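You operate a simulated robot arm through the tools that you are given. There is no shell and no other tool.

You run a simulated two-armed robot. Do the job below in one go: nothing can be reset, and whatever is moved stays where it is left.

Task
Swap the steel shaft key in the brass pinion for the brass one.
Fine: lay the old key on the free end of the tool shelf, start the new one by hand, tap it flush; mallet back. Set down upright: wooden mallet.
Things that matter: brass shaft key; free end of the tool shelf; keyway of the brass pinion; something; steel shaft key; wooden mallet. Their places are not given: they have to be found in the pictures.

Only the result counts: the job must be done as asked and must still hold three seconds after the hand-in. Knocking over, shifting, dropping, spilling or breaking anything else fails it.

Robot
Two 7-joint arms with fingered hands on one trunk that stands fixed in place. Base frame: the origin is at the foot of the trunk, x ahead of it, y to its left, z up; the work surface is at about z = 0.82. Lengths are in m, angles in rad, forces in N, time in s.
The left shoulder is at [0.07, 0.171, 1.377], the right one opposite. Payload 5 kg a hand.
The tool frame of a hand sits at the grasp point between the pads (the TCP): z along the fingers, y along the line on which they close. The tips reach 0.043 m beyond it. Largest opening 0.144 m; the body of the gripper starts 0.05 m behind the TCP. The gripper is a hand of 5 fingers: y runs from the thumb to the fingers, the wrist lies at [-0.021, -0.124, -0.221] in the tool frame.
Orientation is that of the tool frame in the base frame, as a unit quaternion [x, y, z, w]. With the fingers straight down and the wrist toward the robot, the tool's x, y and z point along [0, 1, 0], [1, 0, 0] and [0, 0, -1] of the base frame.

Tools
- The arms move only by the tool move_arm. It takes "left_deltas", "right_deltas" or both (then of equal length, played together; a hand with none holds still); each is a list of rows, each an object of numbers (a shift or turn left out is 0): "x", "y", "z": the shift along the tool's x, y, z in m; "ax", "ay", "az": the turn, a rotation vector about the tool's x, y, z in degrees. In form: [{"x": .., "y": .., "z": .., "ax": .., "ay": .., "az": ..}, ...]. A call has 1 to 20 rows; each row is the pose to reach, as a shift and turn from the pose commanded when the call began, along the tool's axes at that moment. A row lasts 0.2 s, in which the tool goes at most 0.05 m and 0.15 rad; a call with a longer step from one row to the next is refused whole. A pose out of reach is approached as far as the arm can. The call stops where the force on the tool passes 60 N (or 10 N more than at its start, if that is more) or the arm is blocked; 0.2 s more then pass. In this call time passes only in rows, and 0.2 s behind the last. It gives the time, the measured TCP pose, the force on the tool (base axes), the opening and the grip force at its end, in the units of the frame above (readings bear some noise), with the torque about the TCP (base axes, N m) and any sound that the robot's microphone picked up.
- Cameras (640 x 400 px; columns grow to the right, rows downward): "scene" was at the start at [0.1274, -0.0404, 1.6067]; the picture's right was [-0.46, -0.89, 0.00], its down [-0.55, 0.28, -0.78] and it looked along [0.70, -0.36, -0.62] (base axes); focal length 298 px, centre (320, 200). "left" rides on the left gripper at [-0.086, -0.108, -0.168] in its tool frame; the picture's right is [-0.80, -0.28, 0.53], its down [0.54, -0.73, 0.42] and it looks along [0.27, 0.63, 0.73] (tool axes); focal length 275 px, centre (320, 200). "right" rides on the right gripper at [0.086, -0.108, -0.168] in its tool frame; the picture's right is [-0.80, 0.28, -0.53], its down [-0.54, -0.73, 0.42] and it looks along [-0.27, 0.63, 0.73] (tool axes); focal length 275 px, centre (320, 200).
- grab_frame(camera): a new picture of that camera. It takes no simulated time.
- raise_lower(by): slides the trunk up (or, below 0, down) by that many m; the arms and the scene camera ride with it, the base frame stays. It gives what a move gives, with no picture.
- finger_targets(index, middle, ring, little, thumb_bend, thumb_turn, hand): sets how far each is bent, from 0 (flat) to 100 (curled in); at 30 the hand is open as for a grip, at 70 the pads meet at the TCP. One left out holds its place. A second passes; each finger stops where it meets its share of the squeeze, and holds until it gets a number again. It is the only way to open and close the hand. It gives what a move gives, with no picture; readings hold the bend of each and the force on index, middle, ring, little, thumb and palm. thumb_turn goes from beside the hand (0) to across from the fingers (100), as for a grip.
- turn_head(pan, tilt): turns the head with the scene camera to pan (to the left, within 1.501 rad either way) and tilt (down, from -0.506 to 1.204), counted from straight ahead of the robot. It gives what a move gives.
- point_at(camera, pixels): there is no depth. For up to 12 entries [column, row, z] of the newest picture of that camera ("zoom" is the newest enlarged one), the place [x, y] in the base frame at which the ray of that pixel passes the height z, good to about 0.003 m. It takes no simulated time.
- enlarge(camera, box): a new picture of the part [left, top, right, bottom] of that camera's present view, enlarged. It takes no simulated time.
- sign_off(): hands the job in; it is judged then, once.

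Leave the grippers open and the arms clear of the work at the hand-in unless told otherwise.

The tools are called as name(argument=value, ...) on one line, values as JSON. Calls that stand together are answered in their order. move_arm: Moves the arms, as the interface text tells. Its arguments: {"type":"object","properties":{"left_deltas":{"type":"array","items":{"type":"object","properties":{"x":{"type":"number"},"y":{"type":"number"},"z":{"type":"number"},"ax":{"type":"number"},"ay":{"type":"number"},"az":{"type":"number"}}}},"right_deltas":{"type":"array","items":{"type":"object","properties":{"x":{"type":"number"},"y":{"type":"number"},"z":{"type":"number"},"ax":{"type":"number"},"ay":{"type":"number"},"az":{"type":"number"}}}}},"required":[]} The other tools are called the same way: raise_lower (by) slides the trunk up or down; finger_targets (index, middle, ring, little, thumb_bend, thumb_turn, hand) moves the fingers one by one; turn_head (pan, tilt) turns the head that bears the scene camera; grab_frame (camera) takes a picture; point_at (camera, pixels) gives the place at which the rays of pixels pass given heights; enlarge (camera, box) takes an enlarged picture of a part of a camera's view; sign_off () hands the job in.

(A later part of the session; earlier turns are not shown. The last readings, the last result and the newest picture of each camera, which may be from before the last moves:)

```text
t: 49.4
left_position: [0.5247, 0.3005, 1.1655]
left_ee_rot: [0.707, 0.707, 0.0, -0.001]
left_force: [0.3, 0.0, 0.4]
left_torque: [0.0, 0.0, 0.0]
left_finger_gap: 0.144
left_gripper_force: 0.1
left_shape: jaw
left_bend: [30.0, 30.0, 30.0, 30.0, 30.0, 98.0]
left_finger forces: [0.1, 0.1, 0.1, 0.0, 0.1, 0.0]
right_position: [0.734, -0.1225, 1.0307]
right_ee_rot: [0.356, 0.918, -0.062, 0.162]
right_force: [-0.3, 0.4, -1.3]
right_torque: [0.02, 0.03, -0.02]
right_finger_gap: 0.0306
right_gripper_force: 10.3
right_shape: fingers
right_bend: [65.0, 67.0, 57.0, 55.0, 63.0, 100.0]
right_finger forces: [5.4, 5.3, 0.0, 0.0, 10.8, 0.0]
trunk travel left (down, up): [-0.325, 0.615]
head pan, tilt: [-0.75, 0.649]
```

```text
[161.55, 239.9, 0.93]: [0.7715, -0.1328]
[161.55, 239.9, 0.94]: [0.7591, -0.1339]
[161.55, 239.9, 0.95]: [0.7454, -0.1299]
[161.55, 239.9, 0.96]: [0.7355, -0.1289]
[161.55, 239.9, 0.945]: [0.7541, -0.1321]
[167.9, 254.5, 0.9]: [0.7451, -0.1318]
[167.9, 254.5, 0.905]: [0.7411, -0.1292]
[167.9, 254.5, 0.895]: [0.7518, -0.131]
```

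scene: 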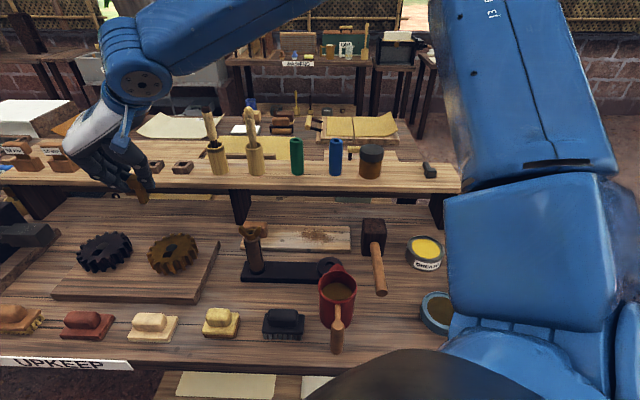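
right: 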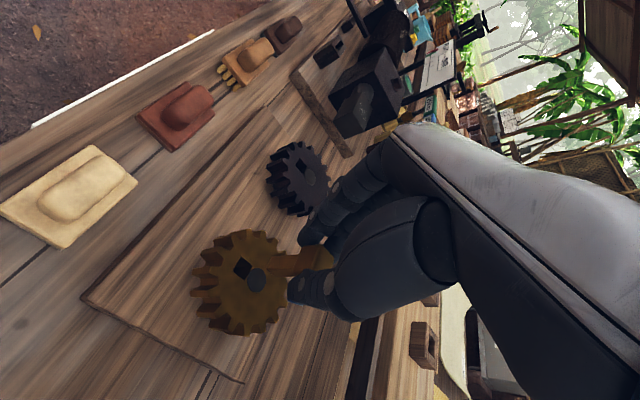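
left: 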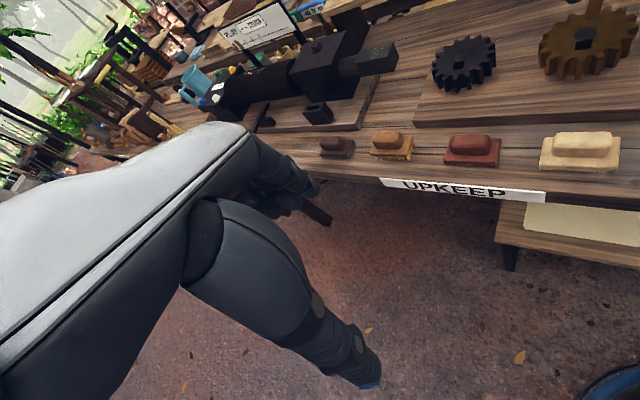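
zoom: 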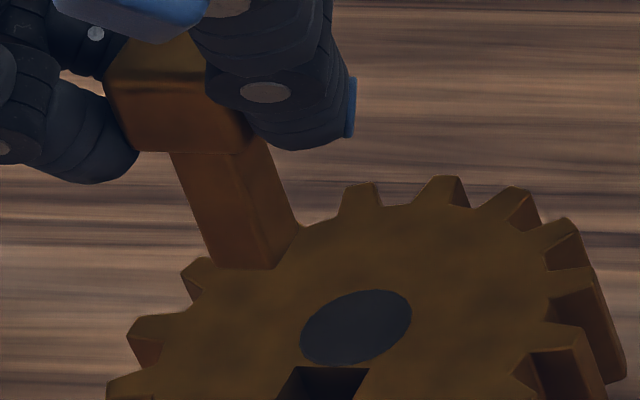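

The tip is nearly above the keyway, but its height is uncertain. I lower 25 mm so the tip is close to the pinion face, where the comparison is sharper.

move_arm(right_deltas=[{"x": 0.0043, "z": 0.0118}, {"x": 0.0086, "z": 0.0235}])

enlarge(camera="right", box=[225, 240, 305, 290])

enlarge(camera="scene", box=[136, 225, 200, 265])

```text
t: 50.0
left_position: [0.5263, 0.3003, 1.1648]
left_ee_rot: [0.707, 0.707, -0.001, 0.0]
left_force: [-0.8, 0.4, 0.1]
left_torque: [0.01, 0.0, -0.03]
left_finger_gap: 0.1437
left_gripper_force: 0.0
left_shape: jaw
left_bend: [30.0, 30.0, 30.0, 30.0, 30.0, 98.0]
left_finger forces: [0.0, 0.0, 0.1, 0.0, 0.0, 0.0]
right_position: [0.7341, -0.1217, 1.0084]
right_ee_rot: [0.357, 0.918, -0.063, 0.162]
right_force: [0.7, 0.0, -1.5]
right_torque: [0.03, 0.04, 0.0]
right_finger_gap: 0.0302
right_gripper_force: 10.4
right_shape: fingers
right_bend: [65.0, 67.0, 57.0, 55.0, 63.0, 100.0]
right_finger forces: [5.4, 5.3, 0.0, 0.0, 10.7, 0.0]
trunk travel left (down, up): [-0.325, 0.615]
head pan, tilt: [-0.75, 0.649]
```

```text
8.00 times, centred on (265, 265) of right
```

zoom: 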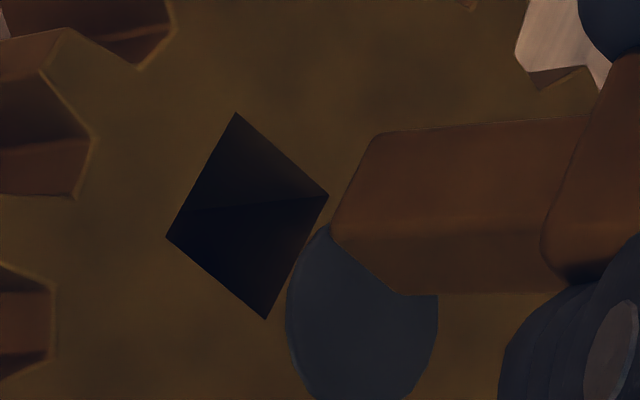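

```text
10.00 times, centred on (168, 245) of scene
```

zoom: 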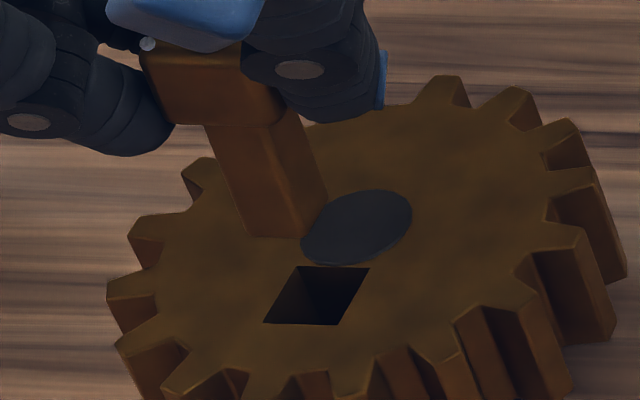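

In both views, a straight descent of about 25 mm would bring the tip onto the keyway, so the alignment is already close. I lower 12 mm more and compare again.

move_arm(right_deltas=[{"x": 0.002, "z": 0.0056}, {"x": 0.0041, "z": 0.0113}])

enlarge(camera="right", box=[235, 240, 315, 290])

enlarge(camera="scene", box=[136, 225, 200, 265])

```text
t: 50.6
left_position: [0.5251, 0.301, 1.1656]
left_ee_rot: [0.708, 0.707, -0.001, -0.001]
left_force: [0.3, 0.2, -0.7]
left_torque: [-0.04, -0.02, -0.02]
left_finger_gap: 0.1439
left_gripper_force: 0.0
left_shape: jaw
left_bend: [30.0, 30.0, 30.0, 30.0, 30.0, 98.0]
left_finger forces: [0.0, 0.0, 0.1, 0.0, 0.1, 0.0]
right_position: [0.7341, -0.122, 0.9978]
right_ee_rot: [0.357, 0.918, -0.062, 0.161]
right_force: [0.2, -0.2, -0.2]
right_torque: [0.02, 0.01, 0.01]
right_finger_gap: 0.0305
right_gripper_force: 11.0
right_shape: fingers
right_bend: [65.0, 67.0, 57.0, 55.0, 63.0, 100.0]
right_finger forces: [5.4, 5.4, 0.0, 0.0, 10.9, 0.0]
trunk travel left (down, up): [-0.325, 0.615]
head pan, tilt: [-0.75, 0.649]
```

```text
8.00 times, centred on (275, 265) of right
```

zoom: 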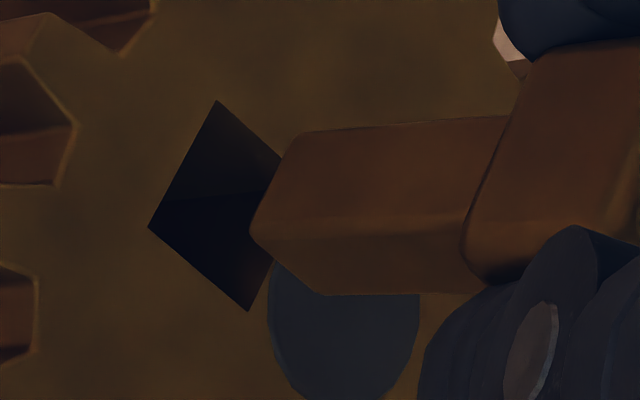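

```text
10.00 times, centred on (168, 245) of scene
```

zoom: 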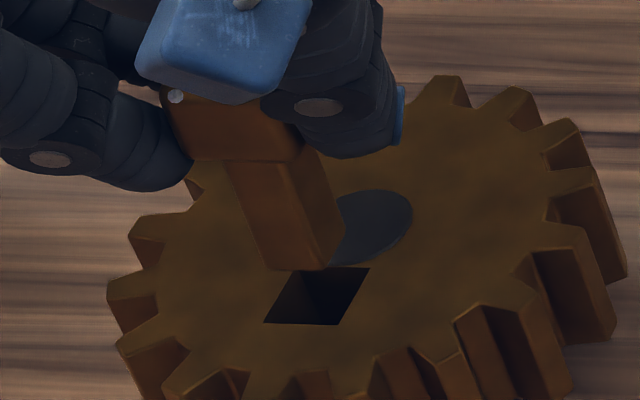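

The scene and right cameras look along nearly the same line, so they don't resolve depth well. I turn the left hand by 25° so its camera can see the pinion from another side.

move_arm(left_deltas=[{"az": 8.3}, {"az": 16.6}, {"az": 25}, {"az": 33}])

grab_frame(camera="left")

```text
t: 51.6
left_position: [0.5252, 0.301, 1.1658]
left_ee_rot: [0.879, 0.476, 0.0, 0.001]
left_force: [-0.9, 0.1, 0.1]
left_torque: [-0.03, -0.01, 0.0]
left_finger_gap: 0.1439
left_gripper_force: 0.0
left_shape: jaw
left_bend: [30.0, 30.0, 30.0, 30.0, 30.0, 98.0]
left_finger forces: [0.0, 0.1, 0.1, 0.1, 0.0, 0.0]
right_position: [0.7339, -0.1215, 0.9976]
right_ee_rot: [0.357, 0.918, -0.063, 0.162]
right_force: [0.2, -0.2, -1.1]
right_torque: [0.0, -0.01, 0.02]
right_finger_gap: 0.0305
right_gripper_force: 10.7
right_shape: fingers
right_bend: [65.0, 67.0, 57.0, 55.0, 63.0, 100.0]
right_finger forces: [5.5, 5.4, 0.0, 0.1, 10.7, 0.1]
trunk travel left (down, up): [-0.325, 0.615]
head pan, tilt: [-0.75, 0.649]
```

```text
taken
```

left: 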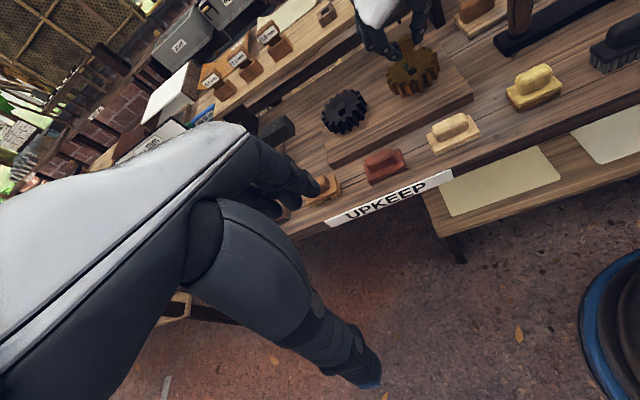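

The pinion is in view at left (413,70). I zoom in on it.

enlarge(camera="left", box=[381, 35, 445, 95])

```text
6.67 times, centred on (413, 65) of left
```

zoom: 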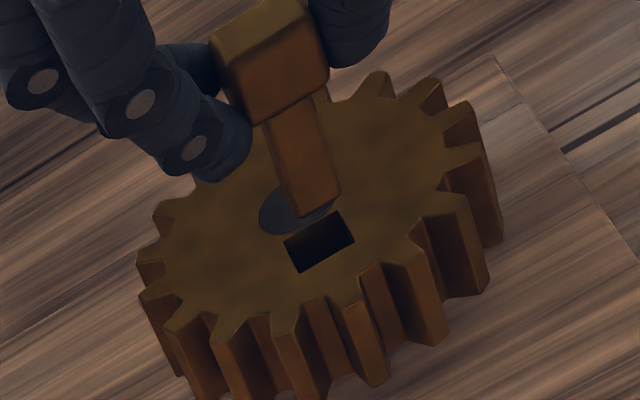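

The left view settles it: the tip is about 15 mm above the pinion, about 2.5 mm too far to the bench's right, and right in depth. I shift 2.5 mm to the left, lower 9 mm, and check again.

move_arm(right_deltas=[{"y": 0.0025}, {"x": 0.0031, "y": 0.0025, "z": 0.0085}])

enlarge(camera="left", box=[393, 45, 441, 85])

enlarge(camera="scene", box=[136, 225, 200, 265])

enlarge(camera="right", box=[235, 240, 315, 290])

```text
t: 52.2
left_position: [0.5255, 0.2986, 1.1656]
left_ee_rot: [0.879, 0.477, 0.0, -0.002]
left_force: [0.2, -0.6, 0.0]
left_torque: [0.01, 0.0, -0.02]
left_finger_gap: 0.1437
left_gripper_force: 0.1
left_shape: jaw
left_bend: [30.0, 30.0, 30.0, 30.0, 30.0, 98.0]
left_finger forces: [0.0, 0.0, 0.0, 0.0, 0.0, 0.1]
right_position: [0.737, -0.1214, 0.9857]
right_ee_rot: [0.356, 0.918, -0.064, 0.161]
right_force: [0.9, 0.2, -1.2]
right_torque: [0.01, 0.0, 0.03]
right_finger_gap: 0.0303
right_gripper_force: 10.7
right_shape: fingers
right_bend: [65.0, 67.0, 57.0, 55.0, 63.0, 100.0]
right_finger forces: [5.3, 5.3, 0.1, 0.1, 10.8, 0.0]
trunk travel left (down, up): [-0.325, 0.615]
head pan, tilt: [-0.75, 0.649]
```

```text
10.00 times, centred on (417, 65) of left
```

zoom: 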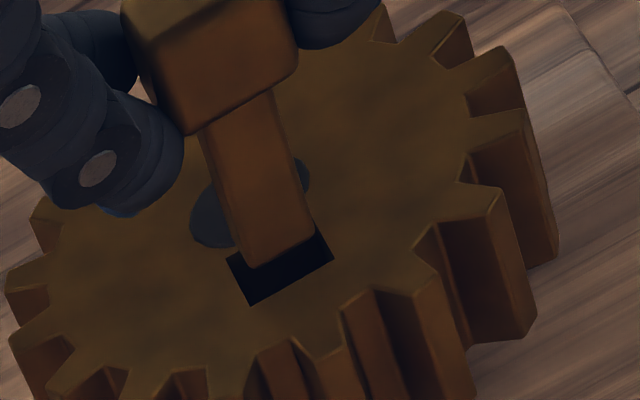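

```text
10.00 times, centred on (168, 245) of scene
```

zoom: 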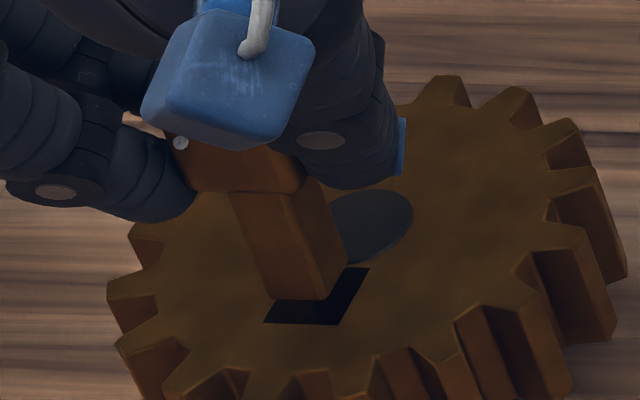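

```text
8.00 times, centred on (275, 265) of right
```

zoom: 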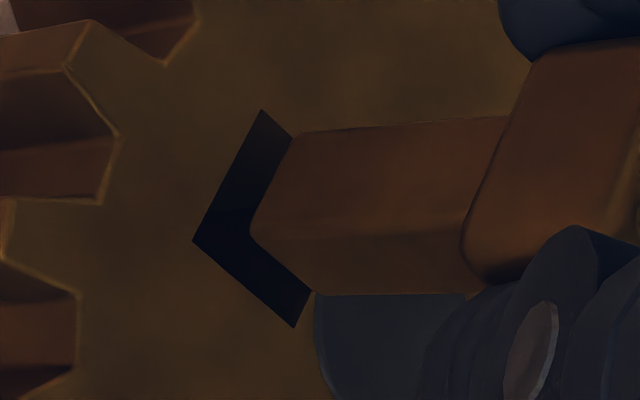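

The shank is now over the keyway and square with it in all three views. I lower it into the keyway in small steps, watching the force.

move_arm(right_deltas=[{"x": 0.001, "z": 0.0028}, {"x": 0.002, "z": 0.0056}, {"x": 0.0031, "z": 0.0085}, {"x": 0.0041, "z": 0.0113}])

enlarge(camera="left", box=[393, 45, 441, 85])

enlarge(camera="scene", box=[136, 225, 200, 265])

```text
t: 53.2
left_position: [0.5253, 0.3011, 1.1655]
left_ee_rot: [0.879, 0.477, -0.001, -0.001]
left_force: [-0.7, 0.0, 0.1]
left_torque: [-0.01, -0.02, 0.0]
left_finger_gap: 0.1437
left_gripper_force: 0.1
left_shape: jaw
left_bend: [30.0, 30.0, 30.0, 30.0, 30.0, 98.0]
left_finger forces: [0.1, 0.0, 0.0, 0.0, 0.0, 0.0]
right_position: [0.7353, -0.1199, 0.9755]
right_ee_rot: [0.357, 0.918, -0.063, 0.162]
right_force: [0.4, 0.4, -1.7]
right_torque: [0.02, 0.02, 0.0]
right_finger_gap: 0.0303
right_gripper_force: 10.6
right_shape: fingers
right_bend: [65.0, 67.0, 57.0, 55.0, 63.0, 100.0]
right_finger forces: [5.4, 5.3, 0.1, 0.0, 10.8, 0.1]
trunk travel left (down, up): [-0.325, 0.615]
head pan, tilt: [-0.75, 0.649]
```

```text
10.00 times, centred on (417, 65) of left
```

zoom: 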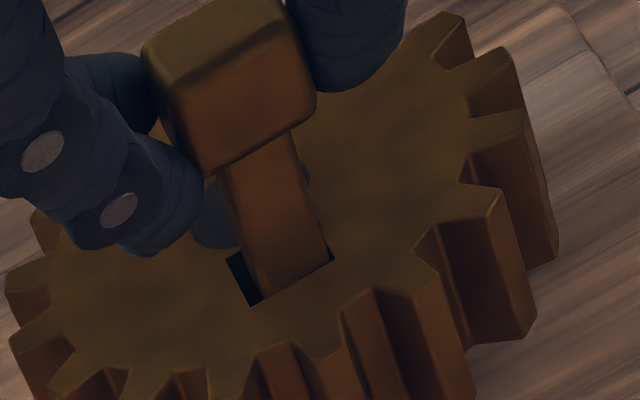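

```text
10.00 times, centred on (168, 245) of scene
```

zoom: 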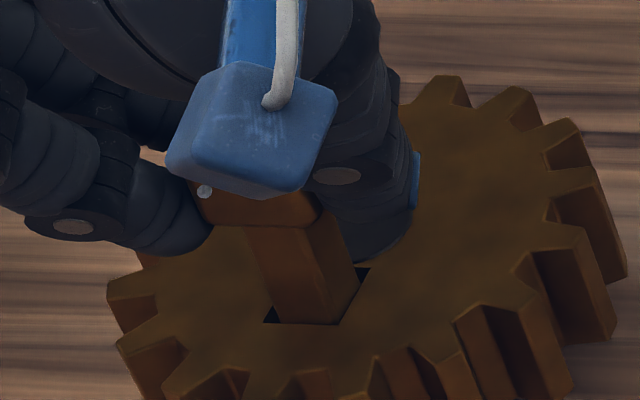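

The tip is entering the keyway with no resistance, a little close to the front edge. I nudge it about 1 mm back and keep lowering.

move_arm(right_deltas=[{"x": -0.0009, "y": 0.0006, "z": 0.0003}, {"x": 0.0005, "y": 0.0006, "z": 0.004}, {"x": 0.0018, "y": 0.0006, "z": 0.0078}, {"x": 0.0032, "y": 0.0006, "z": 0.0116}])

enlarge(camera="left", box=[393, 45, 441, 85])

enlarge(camera="scene", box=[136, 225, 200, 265])

```text
t: 54.2
left_position: [0.5259, 0.3009, 1.1649]
left_ee_rot: [0.878, 0.478, -0.001, 0.0]
left_force: [-0.5, -0.7, 0.2]
left_torque: [0.01, 0.02, 0.0]
left_finger_gap: 0.144
left_gripper_force: 0.1
left_shape: jaw
left_bend: [30.0, 30.0, 30.0, 30.0, 30.0, 98.0]
left_finger forces: [0.0, 0.0, 0.0, 0.0, 0.0, 0.0]
right_position: [0.7369, -0.1211, 0.9644]
right_ee_rot: [0.358, 0.918, -0.063, 0.161]
right_force: [0.0, -0.2, -1.6]
right_torque: [-0.02, -0.04, 0.0]
right_finger_gap: 0.0304
right_gripper_force: 10.4
right_shape: fingers
right_bend: [65.0, 67.0, 57.0, 55.0, 63.0, 100.0]
right_finger forces: [5.5, 5.2, 0.0, 0.0, 10.7, 0.1]
trunk travel left (down, up): [-0.325, 0.615]
head pan, tilt: [-0.75, 0.649]
```

```text
10.00 times, centred on (417, 65) of left
```

zoom: 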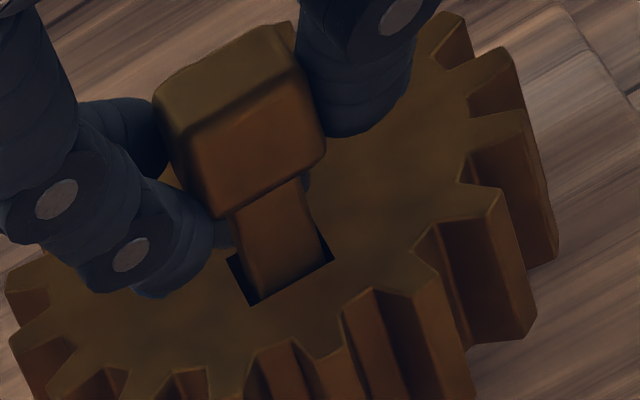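

```text
10.00 times, centred on (168, 245) of scene
```

zoom: 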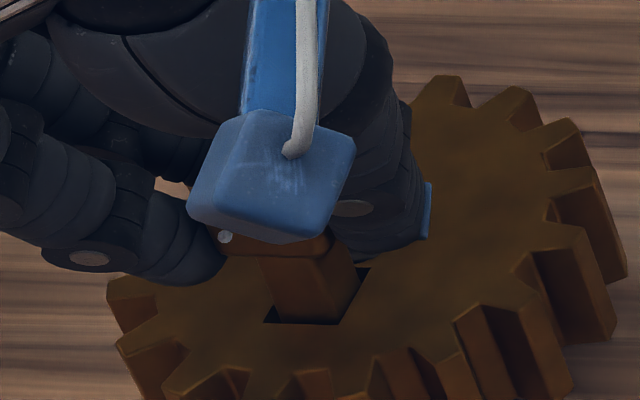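

The shank is sliding into the keyway freely. I lower another 8 mm; the fingertips must stay above the pinion face.

move_arm(right_deltas=[{"x": 0.001, "z": 0.0028}, {"x": 0.002, "z": 0.0056}, {"x": 0.0027, "z": 0.0075}])

enlarge(camera="left", box=[393, 45, 441, 85])

enlarge(camera="scene", box=[136, 225, 200, 265])

```text
t: 55.0
left_position: [0.5248, 0.301, 1.1669]
left_ee_rot: [0.879, 0.477, 0.0, 0.001]
left_force: [0.3, -0.4, -1.0]
left_torque: [0.01, -0.02, 0.01]
left_finger_gap: 0.1439
left_gripper_force: 0.1
left_shape: jaw
left_bend: [30.0, 30.0, 30.0, 30.0, 30.0, 98.0]
left_finger forces: [0.1, 0.1, 0.0, 0.0, 0.1, 0.0]
right_position: [0.7364, -0.1188, 0.9555]
right_ee_rot: [0.357, 0.918, -0.063, 0.162]
right_force: [0.2, 0.4, -2.0]
right_torque: [0.02, 0.02, 0.01]
right_finger_gap: 0.0305
right_gripper_force: 10.7
right_shape: fingers
right_bend: [65.0, 67.0, 57.0, 55.0, 63.0, 100.0]
right_finger forces: [5.4, 5.3, 0.0, 0.0, 10.7, 0.1]
trunk travel left (down, up): [-0.325, 0.615]
head pan, tilt: [-0.75, 0.649]
```

```text
10.00 times, centred on (417, 65) of left
```

zoom: 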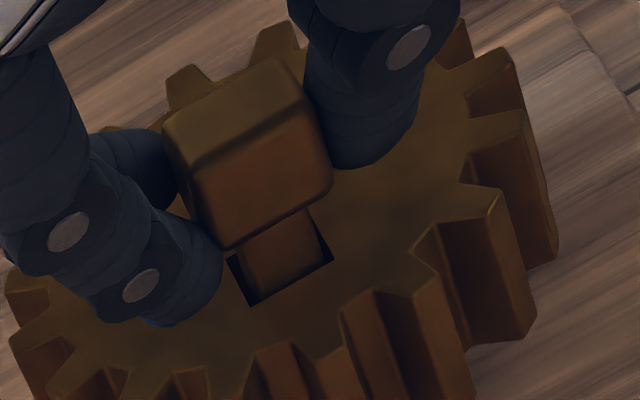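

```text
10.00 times, centred on (168, 245) of scene
```

zoom: 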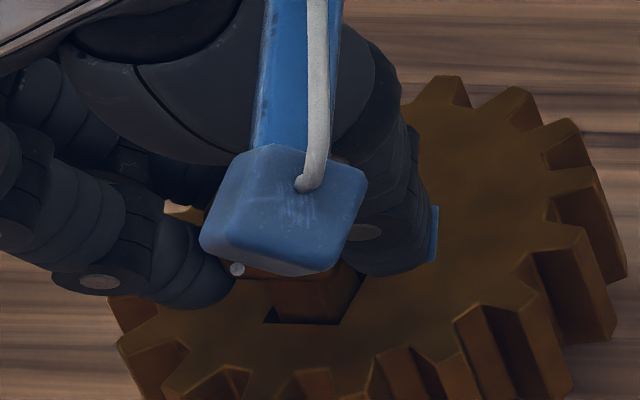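

Still free. I lower another 4 mm in small steps to feel for resistance.

move_arm(right_deltas=[{"x": 0.0007, "z": 0.0019}, {"x": 0.0014, "z": 0.0038}])

enlarge(camera="left", box=[393, 45, 441, 85])

```text
t: 55.6
left_position: [0.5251, 0.3015, 1.1671]
left_ee_rot: [0.879, 0.477, -0.001, 0.0]
left_force: [-0.4, -0.6, 0.3]
left_torque: [-0.02, 0.02, 0.01]
left_finger_gap: 0.1437
left_gripper_force: 0.0
left_shape: jaw
left_bend: [30.0, 30.0, 30.0, 30.0, 30.0, 98.0]
left_finger forces: [0.0, 0.1, 0.1, 0.1, 0.1, 0.0]
right_position: [0.7373, -0.1197, 0.9519]
right_ee_rot: [0.357, 0.918, -0.063, 0.162]
right_force: [-1.1, -1.0, -0.5]
right_torque: [0.01, 0.02, 0.04]
right_finger_gap: 0.0302
right_gripper_force: 10.9
right_shape: fingers
right_bend: [65.0, 67.0, 57.0, 55.0, 63.0, 100.0]
right_finger forces: [5.4, 5.3, 0.0, 0.0, 10.9, 0.0]
trunk travel left (down, up): [-0.325, 0.615]
head pan, tilt: [-0.75, 0.649]
```

```text
10.00 times, centred on (417, 65) of left
```

zoom: 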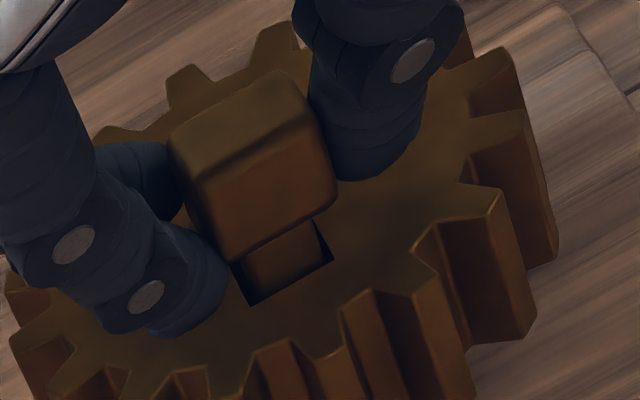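

There may be a first hint of contact. I lower another 3 mm.

move_arm(right_deltas=[{"x": 0.0005, "z": 0.0014}, {"x": 0.001, "z": 0.0028}])

enlarge(camera="left", box=[393, 45, 441, 85])

enlarge(camera="right", box=[235, 210, 355, 330])

```text
t: 56.2
left_position: [0.5252, 0.3002, 1.1658]
left_ee_rot: [0.879, 0.477, -0.001, 0.001]
left_force: [-1.1, -0.1, 0.4]
left_torque: [-0.02, -0.01, 0.04]
left_finger_gap: 0.1438
left_gripper_force: 0.1
left_shape: jaw
left_bend: [30.0, 30.0, 30.0, 30.0, 30.0, 98.0]
left_finger forces: [0.0, 0.1, 0.0, 0.0, 0.0, 0.0]
right_position: [0.7366, -0.1195, 0.9509]
right_ee_rot: [0.357, 0.918, -0.063, 0.163]
right_force: [0.6, -0.3, 4.8]
right_torque: [-0.09, -0.09, 0.03]
right_finger_gap: 0.0305
right_gripper_force: 11.4
right_shape: fingers
right_bend: [65.0, 67.0, 57.0, 55.0, 63.0, 100.0]
right_finger forces: [5.8, 6.1, 0.0, 0.1, 11.3, 0.1]
trunk travel left (down, up): [-0.325, 0.615]
head pan, tilt: [-0.75, 0.649]
```

```text
10.00 times, centred on (417, 65) of left
```

zoom: 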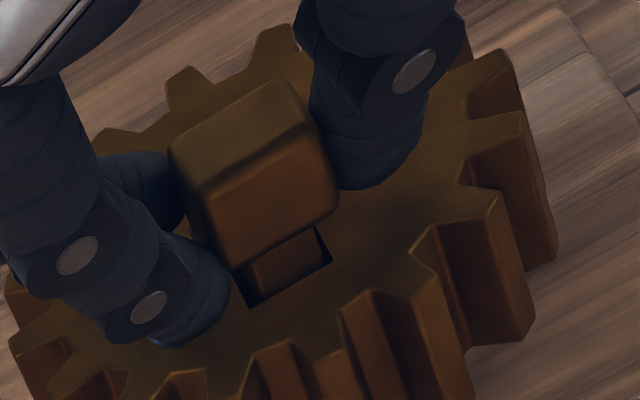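

```text
3.33 times, centred on (295, 270) of right
```

zoom: 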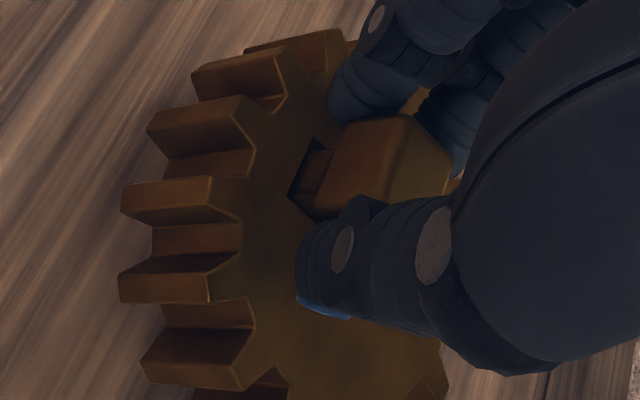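

Now about 6 N pushes back, so the key is started and resting in the keyway. I release it gently and look at how it stands.

finger_targets(hand="right", index=60, middle=60, thumb_bend=60)

enlarge(camera="left", box=[393, 45, 441, 85])

enlarge(camera="right", box=[235, 210, 355, 330])

```text
t: 57.2
left_position: [0.5243, 0.3014, 1.166]
left_ee_rot: [0.878, 0.478, 0.001, 0.0]
left_force: [0.0, 0.8, -1.7]
left_torque: [0.03, 0.0, -0.01]
left_finger_gap: 0.1439
left_gripper_force: 0.0
left_shape: jaw
left_bend: [30.0, 30.0, 30.0, 30.0, 30.0, 98.0]
left_finger forces: [0.0, 0.1, 0.0, 0.1, 0.1, 0.1]
right_position: [0.736, -0.1196, 0.9506]
right_ee_rot: [0.357, 0.918, -0.063, 0.162]
right_force: [-1.3, -0.9, 9.1]
right_torque: [0.11, -0.13, 0.02]
right_finger_gap: 0.0382
right_gripper_force: 4.5
right_shape: fingers
right_bend: [62.0, 60.0, 57.0, 55.0, 60.0, 100.0]
right_finger forces: [8.8, 0.0, 0.1, 0.0, 0.1, 0.0]
trunk travel left (down, up): [-0.325, 0.615]
head pan, tilt: [-0.75, 0.649]
```

```text
10.00 times, centred on (417, 65) of left
```

zoom: 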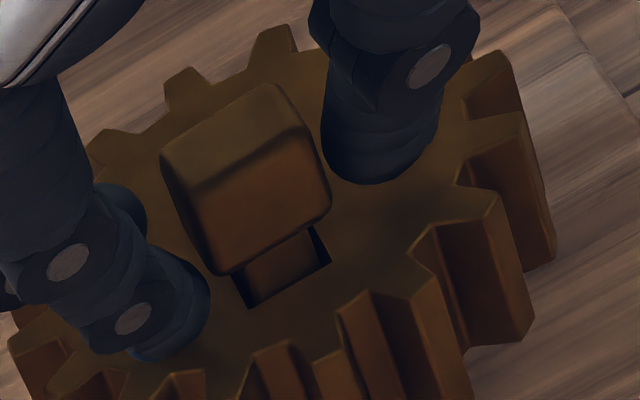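

```text
3.33 times, centred on (295, 270) of right
```

zoom: 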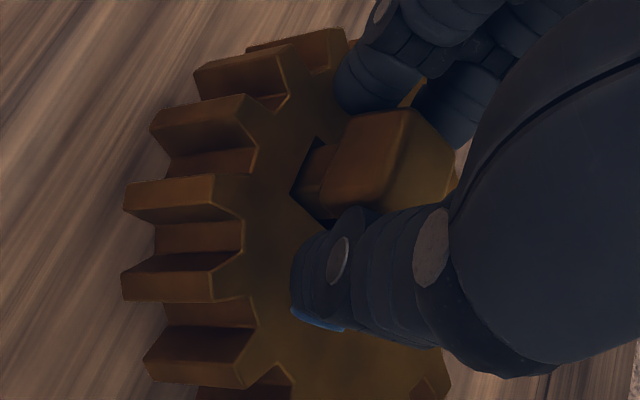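

The index fingertip is resting on the pinion face (9 N) and has dragged it very slightly. I lift 5 mm at once to unload it before opening further.

move_arm(right_deltas=[{"x": -0.0017, "z": -0.0047}])

enlarge(camera="left", box=[393, 45, 441, 85])

```text
t: 57.6
left_position: [0.5251, 0.3009, 1.1668]
left_ee_rot: [0.879, 0.478, 0.0, 0.0]
left_force: [0.2, 0.2, 0.3]
left_torque: [0.03, 0.01, -0.02]
left_finger_gap: 0.1438
left_gripper_force: 0.1
left_shape: jaw
left_bend: [30.0, 30.0, 30.0, 30.0, 30.0, 98.0]
left_finger forces: [0.0, 0.0, 0.0, 0.0, 0.0, 0.0]
right_position: [0.7358, -0.1203, 0.9541]
right_ee_rot: [0.357, 0.918, -0.063, 0.161]
right_force: [0.0, -1.2, 0.0]
right_torque: [-0.01, -0.02, 0.02]
right_finger_gap: 0.0421
right_gripper_force: 0.0
right_shape: fingers
right_bend: [60.0, 60.0, 57.0, 55.0, 60.0, 100.0]
right_finger forces: [0.0, 0.1, 0.1, 0.0, 0.0, 0.0]
trunk travel left (down, up): [-0.325, 0.615]
head pan, tilt: [-0.75, 0.649]
```

```text
10.00 times, centred on (417, 65) of left
```

zoom: 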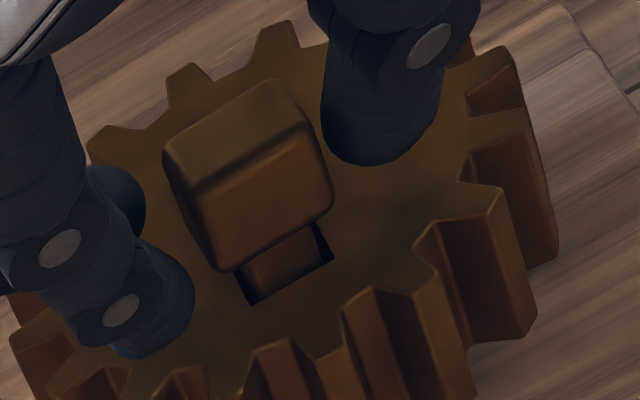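

Unloaded, and the pinion's outline is back where it was. I open to 48 and lift the hand away upward.

finger_targets(hand="right", index=48, middle=48, ring=48, little=48, thumb_bend=48)

move_arm(right_deltas=[{"x": -0.0085, "z": -0.0235}, {"x": -0.0222, "z": -0.0611}, {"x": -0.0376, "z": -0.1034}])

enlarge(camera="left", box=[393, 45, 441, 85])

enlarge(camera="scene", box=[136, 225, 200, 265])

grab_frame(camera="right")

```text
t: 58.6
left_position: [0.5249, 0.3003, 1.1666]
left_ee_rot: [0.879, 0.478, 0.0, -0.001]
left_force: [0.7, -0.6, -0.1]
left_torque: [0.0, 0.0, -0.03]
left_finger_gap: 0.1438
left_gripper_force: 0.0
left_shape: jaw
left_bend: [30.0, 30.0, 30.0, 30.0, 30.0, 98.0]
left_finger forces: [0.1, 0.0, 0.1, 0.0, 0.0, 0.1]
right_position: [0.7368, -0.1198, 0.9555]
right_ee_rot: [0.356, 0.918, -0.062, 0.162]
right_force: [-0.3, 0.7, -0.4]
right_torque: [0.04, -0.02, -0.01]
right_finger_gap: 0.0849
right_gripper_force: 0.2
right_shape: fingers
right_bend: [48.0, 48.0, 48.0, 48.0, 48.0, 100.0]
right_finger forces: [0.0, 0.0, 0.0, 0.0, 0.0, 0.1]
trunk travel left (down, up): [-0.325, 0.615]
head pan, tilt: [-0.75, 0.649]
```

```text
t: 59.4
left_position: [0.5239, 0.3015, 1.1674]
left_ee_rot: [0.879, 0.477, 0.0, 0.001]
left_force: [-0.5, -0.6, 0.0]
left_torque: [-0.02, -0.05, -0.03]
left_finger_gap: 0.1438
left_gripper_force: 0.0
left_shape: jaw
left_bend: [30.0, 30.0, 30.0, 30.0, 30.0, 98.0]
left_finger forces: [0.1, 0.1, 0.0, 0.0, 0.0, 0.0]
right_position: [0.7353, -0.1208, 1.0656]
right_ee_rot: [0.357, 0.918, -0.064, 0.162]
right_force: [-1.4, -0.5, -0.4]
right_torque: [0.0, -0.05, -0.01]
right_finger_gap: 0.0849
right_gripper_force: 0.1
right_shape: fingers
right_bend: [48.0, 48.0, 48.0, 48.0, 48.0, 100.0]
right_finger forces: [0.1, 0.1, 0.0, 0.0, 0.1, 0.0]
trunk travel left (down, up): [-0.325, 0.615]
head pan, tilt: [-0.75, 0.649]
```

```text
10.00 times, centred on (417, 65) of left
```

zoom: 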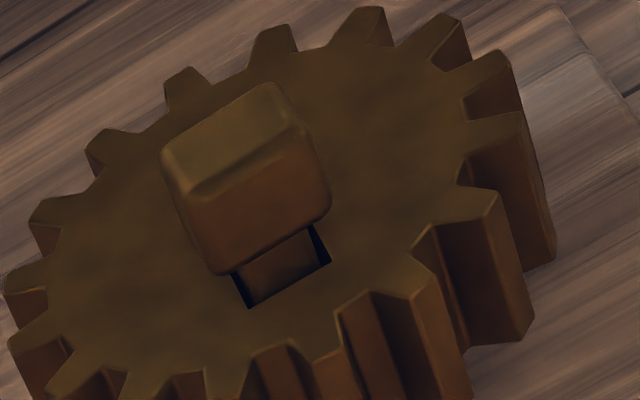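

```text
10.00 times, centred on (168, 245) of scene
```

zoom: 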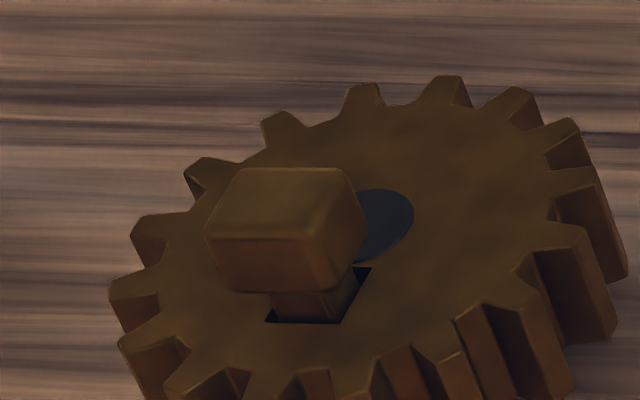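

```text
taken
```

right: 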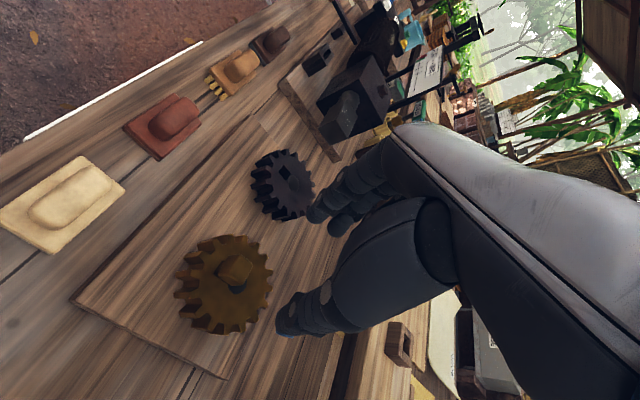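

The brass key stands upright in the keyway, about as deep as the steel one was. Next comes the mallet, so I zoom in on it to measure.

grab_frame(camera="scene")

enlarge(camera="scene", box=[330, 205, 426, 305])

```text
taken
```

scene: 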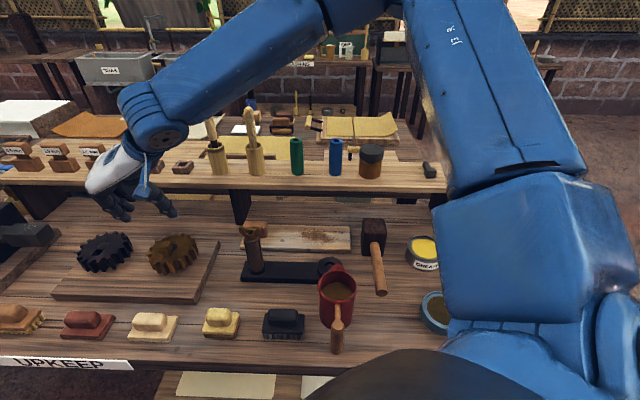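

```text
4.00 times, centred on (378, 255) of scene
```

zoom: 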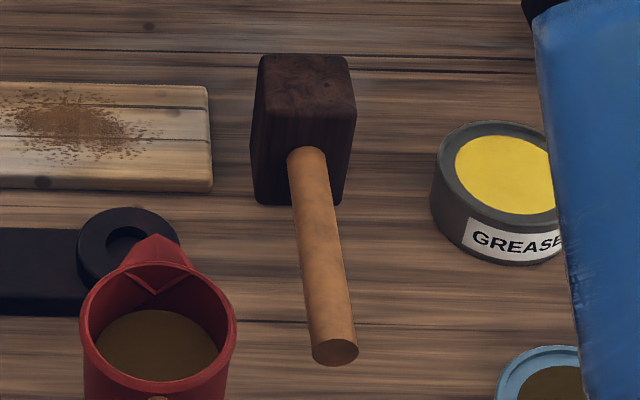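

I read the mallet's place: the head's bottom front corners at z 0.82, and the handle's end and root at z 0.87.

point_at(camera="scene", pixels=[[361.7, 255.7, 0.82], [383, 256.2, 0.82], [381.7, 292, 0.87], [374.5, 243, 0.87], [378.5, 270, 0.87], [363, 219, 0.92], [385, 219.5, 0.92], [361.7, 230, 0.92], [386.7, 230.5, 0.92], [330, 300, 0.9], [406, 246, 0.82], [376, 258, 0.87]])

```text
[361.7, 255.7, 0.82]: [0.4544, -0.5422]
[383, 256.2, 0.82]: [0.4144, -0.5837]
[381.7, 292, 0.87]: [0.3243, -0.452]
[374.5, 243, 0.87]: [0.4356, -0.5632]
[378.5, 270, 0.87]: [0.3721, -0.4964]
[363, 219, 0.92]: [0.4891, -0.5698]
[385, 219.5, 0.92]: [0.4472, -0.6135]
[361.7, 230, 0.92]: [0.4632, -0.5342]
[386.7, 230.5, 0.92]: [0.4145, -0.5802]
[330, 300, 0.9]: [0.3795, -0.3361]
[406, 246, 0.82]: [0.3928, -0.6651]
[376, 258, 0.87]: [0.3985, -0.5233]
```

The mallet's handle runs from about (0.436, -0.563) to (0.324, -0.452) at z 0.87, pointing straight at the robot. I raise the hand, undo the tilt, and move along the bench above the handle.

move_arm(right_deltas=[{"x": -0.0103, "z": -0.0282}, {"x": -0.0205, "z": -0.0564, "ay": 5}, {"x": -0.0205, "y": -0.045, "z": -0.0564, "ay": 10}, {"x": -0.0205, "y": -0.09, "z": -0.0564, "ay": 15}, {"x": -0.0205, "y": -0.135, "z": -0.0564, "ay": 20}, {"x": -0.0205, "y": -0.18, "z": -0.0564, "ay": 20}, {"x": -0.0205, "y": -0.225, "z": -0.0564, "ay": 20}, {"x": -0.0205, "y": -0.27, "z": -0.0564, "ay": 20}, {"x": -0.0205, "y": -0.315, "z": -0.0564, "ay": 20}, {"x": -0.0205, "y": -0.36, "z": -0.0564, "ay": 20}, {"x": -0.0205, "y": -0.405, "z": -0.0564, "ay": 20}, {"x": -0.0205, "y": -0.45, "z": -0.0564, "ay": 20}, {"x": -0.0205, "y": -0.495, "z": -0.0564, "ay": 20}, {"x": -0.0205, "y": -0.525, "z": -0.0564, "ay": 20}])

grab_frame(camera="scene")

grab_frame(camera="right")

```text
t: 62.4
left_position: [0.5246, 0.3003, 1.1661]
left_ee_rot: [0.879, 0.476, 0.0, 0.0]
left_force: [-0.4, 0.8, 0.0]
left_torque: [0.0, 0.03, -0.01]
left_finger_gap: 0.1437
left_gripper_force: 0.0
left_shape: jaw
left_bend: [30.0, 30.0, 30.0, 30.0, 30.0, 98.0]
left_finger forces: [0.0, 0.0, 0.1, 0.1, 0.0, 0.0]
right_position: [0.3814, -0.5078, 1.1234]
right_ee_rot: [0.362, 0.932, 0.0, 0.0]
right_force: [-0.4, -0.8, -1.1]
right_torque: [0.02, -0.02, 0.01]
right_finger_gap: 0.0856
right_gripper_force: 0.0
right_shape: fingers
right_bend: [48.0, 48.0, 48.0, 48.0, 48.0, 100.0]
right_finger forces: [0.1, 0.1, 0.0, 0.0, 0.1, 0.0]
trunk travel left (down, up): [-0.325, 0.615]
head pan, tilt: [-0.75, 0.649]
```

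```text
taken
```

scene: 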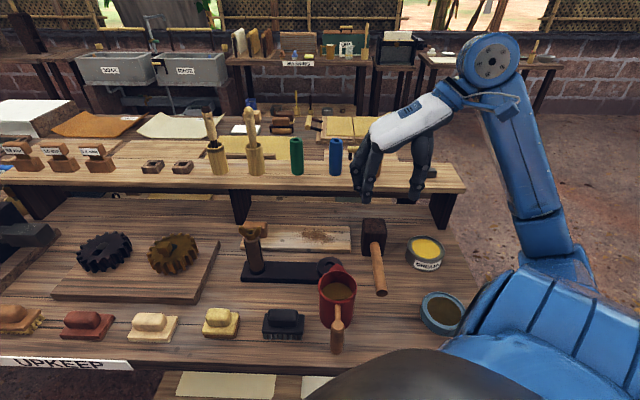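

```text
taken
```

right: 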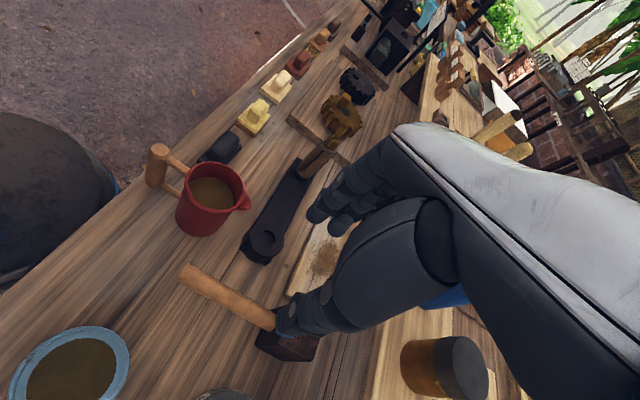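

The right view shows the handle from about (187,273) to (272,322). I read these at the handle's height.

enlarge(camera="right", box=[165, 250, 325, 370])

point_at(camera="right", pixels=[[188, 273, 0.87], [270, 320, 0.87], [230, 297, 0.87], [188, 273, 0.88], [270, 320, 0.88], [188, 273, 0.86], [270, 320, 0.86]])

```text
3.33 times, centred on (245, 310) of right
```

zoom: 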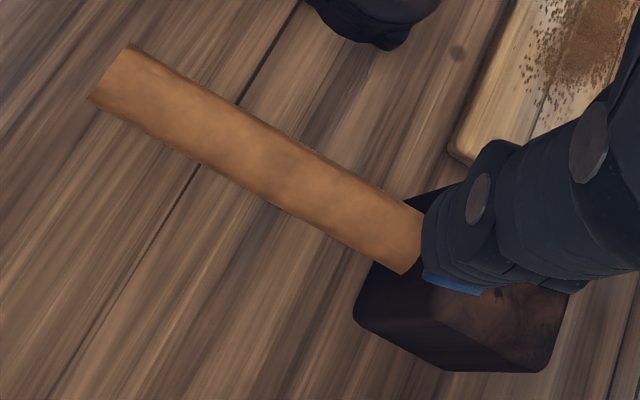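

```text
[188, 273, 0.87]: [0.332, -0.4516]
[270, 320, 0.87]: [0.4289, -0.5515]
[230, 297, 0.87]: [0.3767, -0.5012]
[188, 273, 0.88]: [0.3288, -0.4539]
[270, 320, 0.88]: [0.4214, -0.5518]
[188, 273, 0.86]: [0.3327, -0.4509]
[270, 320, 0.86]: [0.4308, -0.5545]
```

The handle's axis passes (0.380, -0.503) and heads at -46°. I align (4 mm, 3.5°), and descend toward z about 0.95.

move_arm(right_deltas=[{"x": 0.004, "y": 0.0026, "z": 0.04, "az": 3.5}, {"x": 0.004, "y": 0.0026, "z": 0.085, "az": 3.5}, {"x": 0.004, "y": 0.0026, "z": 0.13, "az": 3.5}, {"x": 0.004, "y": 0.0026, "z": 0.173, "az": 3.5}])

grab_frame(camera="scene")

grab_frame(camera="right")

```text
t: 63.4
left_position: [0.5244, 0.2992, 1.1675]
left_ee_rot: [0.879, 0.477, 0.0, 0.0]
left_force: [0.0, 0.6, 0.0]
left_torque: [0.01, -0.02, 0.03]
left_finger_gap: 0.1438
left_gripper_force: 0.1
left_shape: jaw
left_bend: [30.0, 30.0, 30.0, 30.0, 30.0, 98.0]
left_finger forces: [0.0, 0.1, 0.0, 0.1, 0.0, 0.0]
right_position: [0.3813, -0.5025, 0.9483]
right_ee_rot: [0.39, 0.921, 0.0, 0.0]
right_force: [-0.2, 0.4, 0.6]
right_torque: [-0.05, 0.03, 0.02]
right_finger_gap: 0.0853
right_gripper_force: 0.0
right_shape: fingers
right_bend: [48.0, 48.0, 48.0, 48.0, 48.0, 100.0]
right_finger forces: [0.0, 0.1, 0.0, 0.0, 0.0, 0.0]
trunk travel left (down, up): [-0.325, 0.615]
head pan, tilt: [-0.75, 0.649]
```

```text
taken
```

scene: 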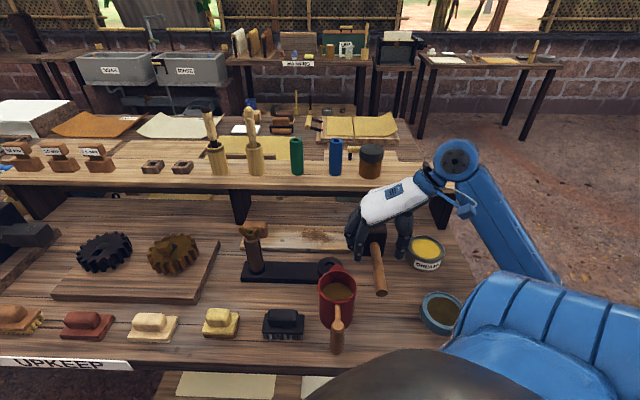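

```text
taken
```

right: 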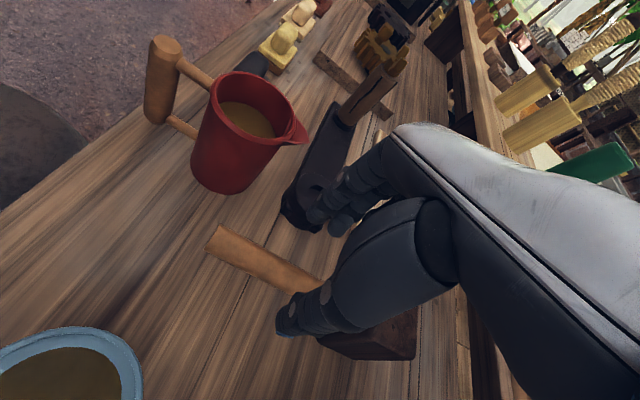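

The handle lies between fingers and thumb in both views. I zoom in to check clearances before going lower.

enlarge(camera="scene", box=[330, 190, 426, 310])

enlarge(camera="right", box=[195, 180, 435, 370])

```text
3.33 times, centred on (378, 250) of scene
```

zoom: 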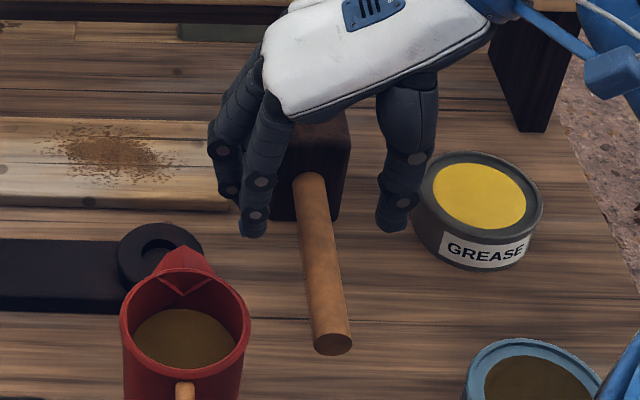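

```text
2.11 times, centred on (315, 275) of right
```

zoom: 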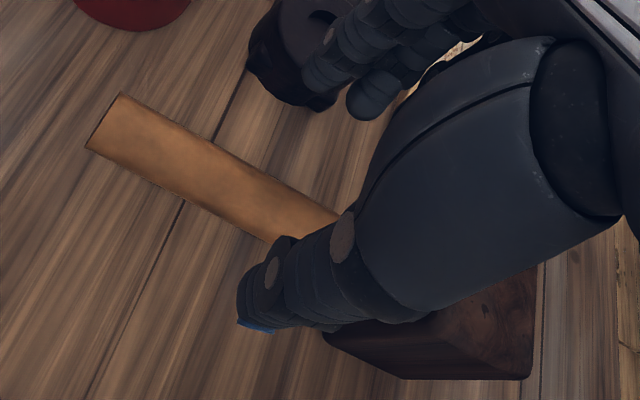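

Clear on both sides. I lower to z about 0.885.

move_arm(right_deltas=[{"z": 0.03}, {"z": 0.052}, {"z": 0.063}])

enlarge(camera="scene", box=[330, 190, 426, 310])

enlarge(camera="right", box=[195, 180, 435, 370])

```text
t: 64.2
left_position: [0.5245, 0.2996, 1.1664]
left_ee_rot: [0.879, 0.477, 0.0, 0.0]
left_force: [-0.3, -0.1, 0.1]
left_torque: [-0.01, 0.0, -0.01]
left_finger_gap: 0.1439
left_gripper_force: 0.1
left_shape: jaw
left_bend: [30.0, 30.0, 30.0, 30.0, 30.0, 98.0]
left_finger forces: [0.1, 0.1, 0.0, 0.0, 0.0, 0.0]
right_position: [0.3803, -0.503, 0.8878]
right_ee_rot: [0.391, 0.92, 0.0, 0.001]
right_force: [-0.6, 0.7, -1.0]
right_torque: [-0.02, 0.0, 0.0]
right_finger_gap: 0.0855
right_gripper_force: 0.1
right_shape: fingers
right_bend: [48.0, 48.0, 48.0, 48.0, 48.0, 100.0]
right_finger forces: [0.1, 0.0, 0.1, 0.1, 0.1, 0.1]
trunk travel left (down, up): [-0.325, 0.615]
head pan, tilt: [-0.75, 0.649]
```

```text
3.33 times, centred on (378, 250) of scene
```

zoom: 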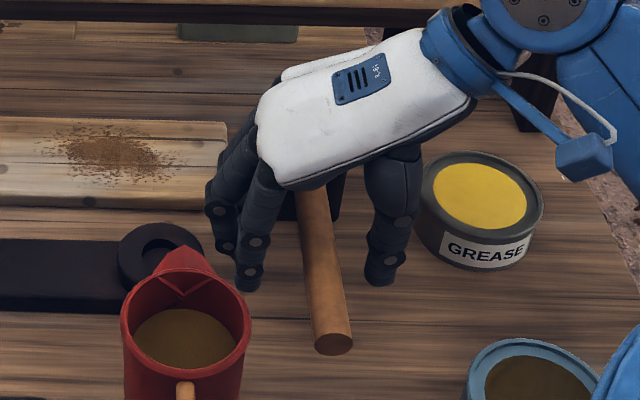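

```text
2.11 times, centred on (315, 275) of right
```

zoom: 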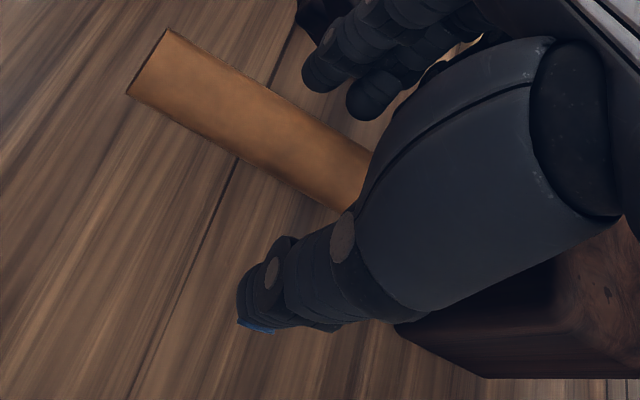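

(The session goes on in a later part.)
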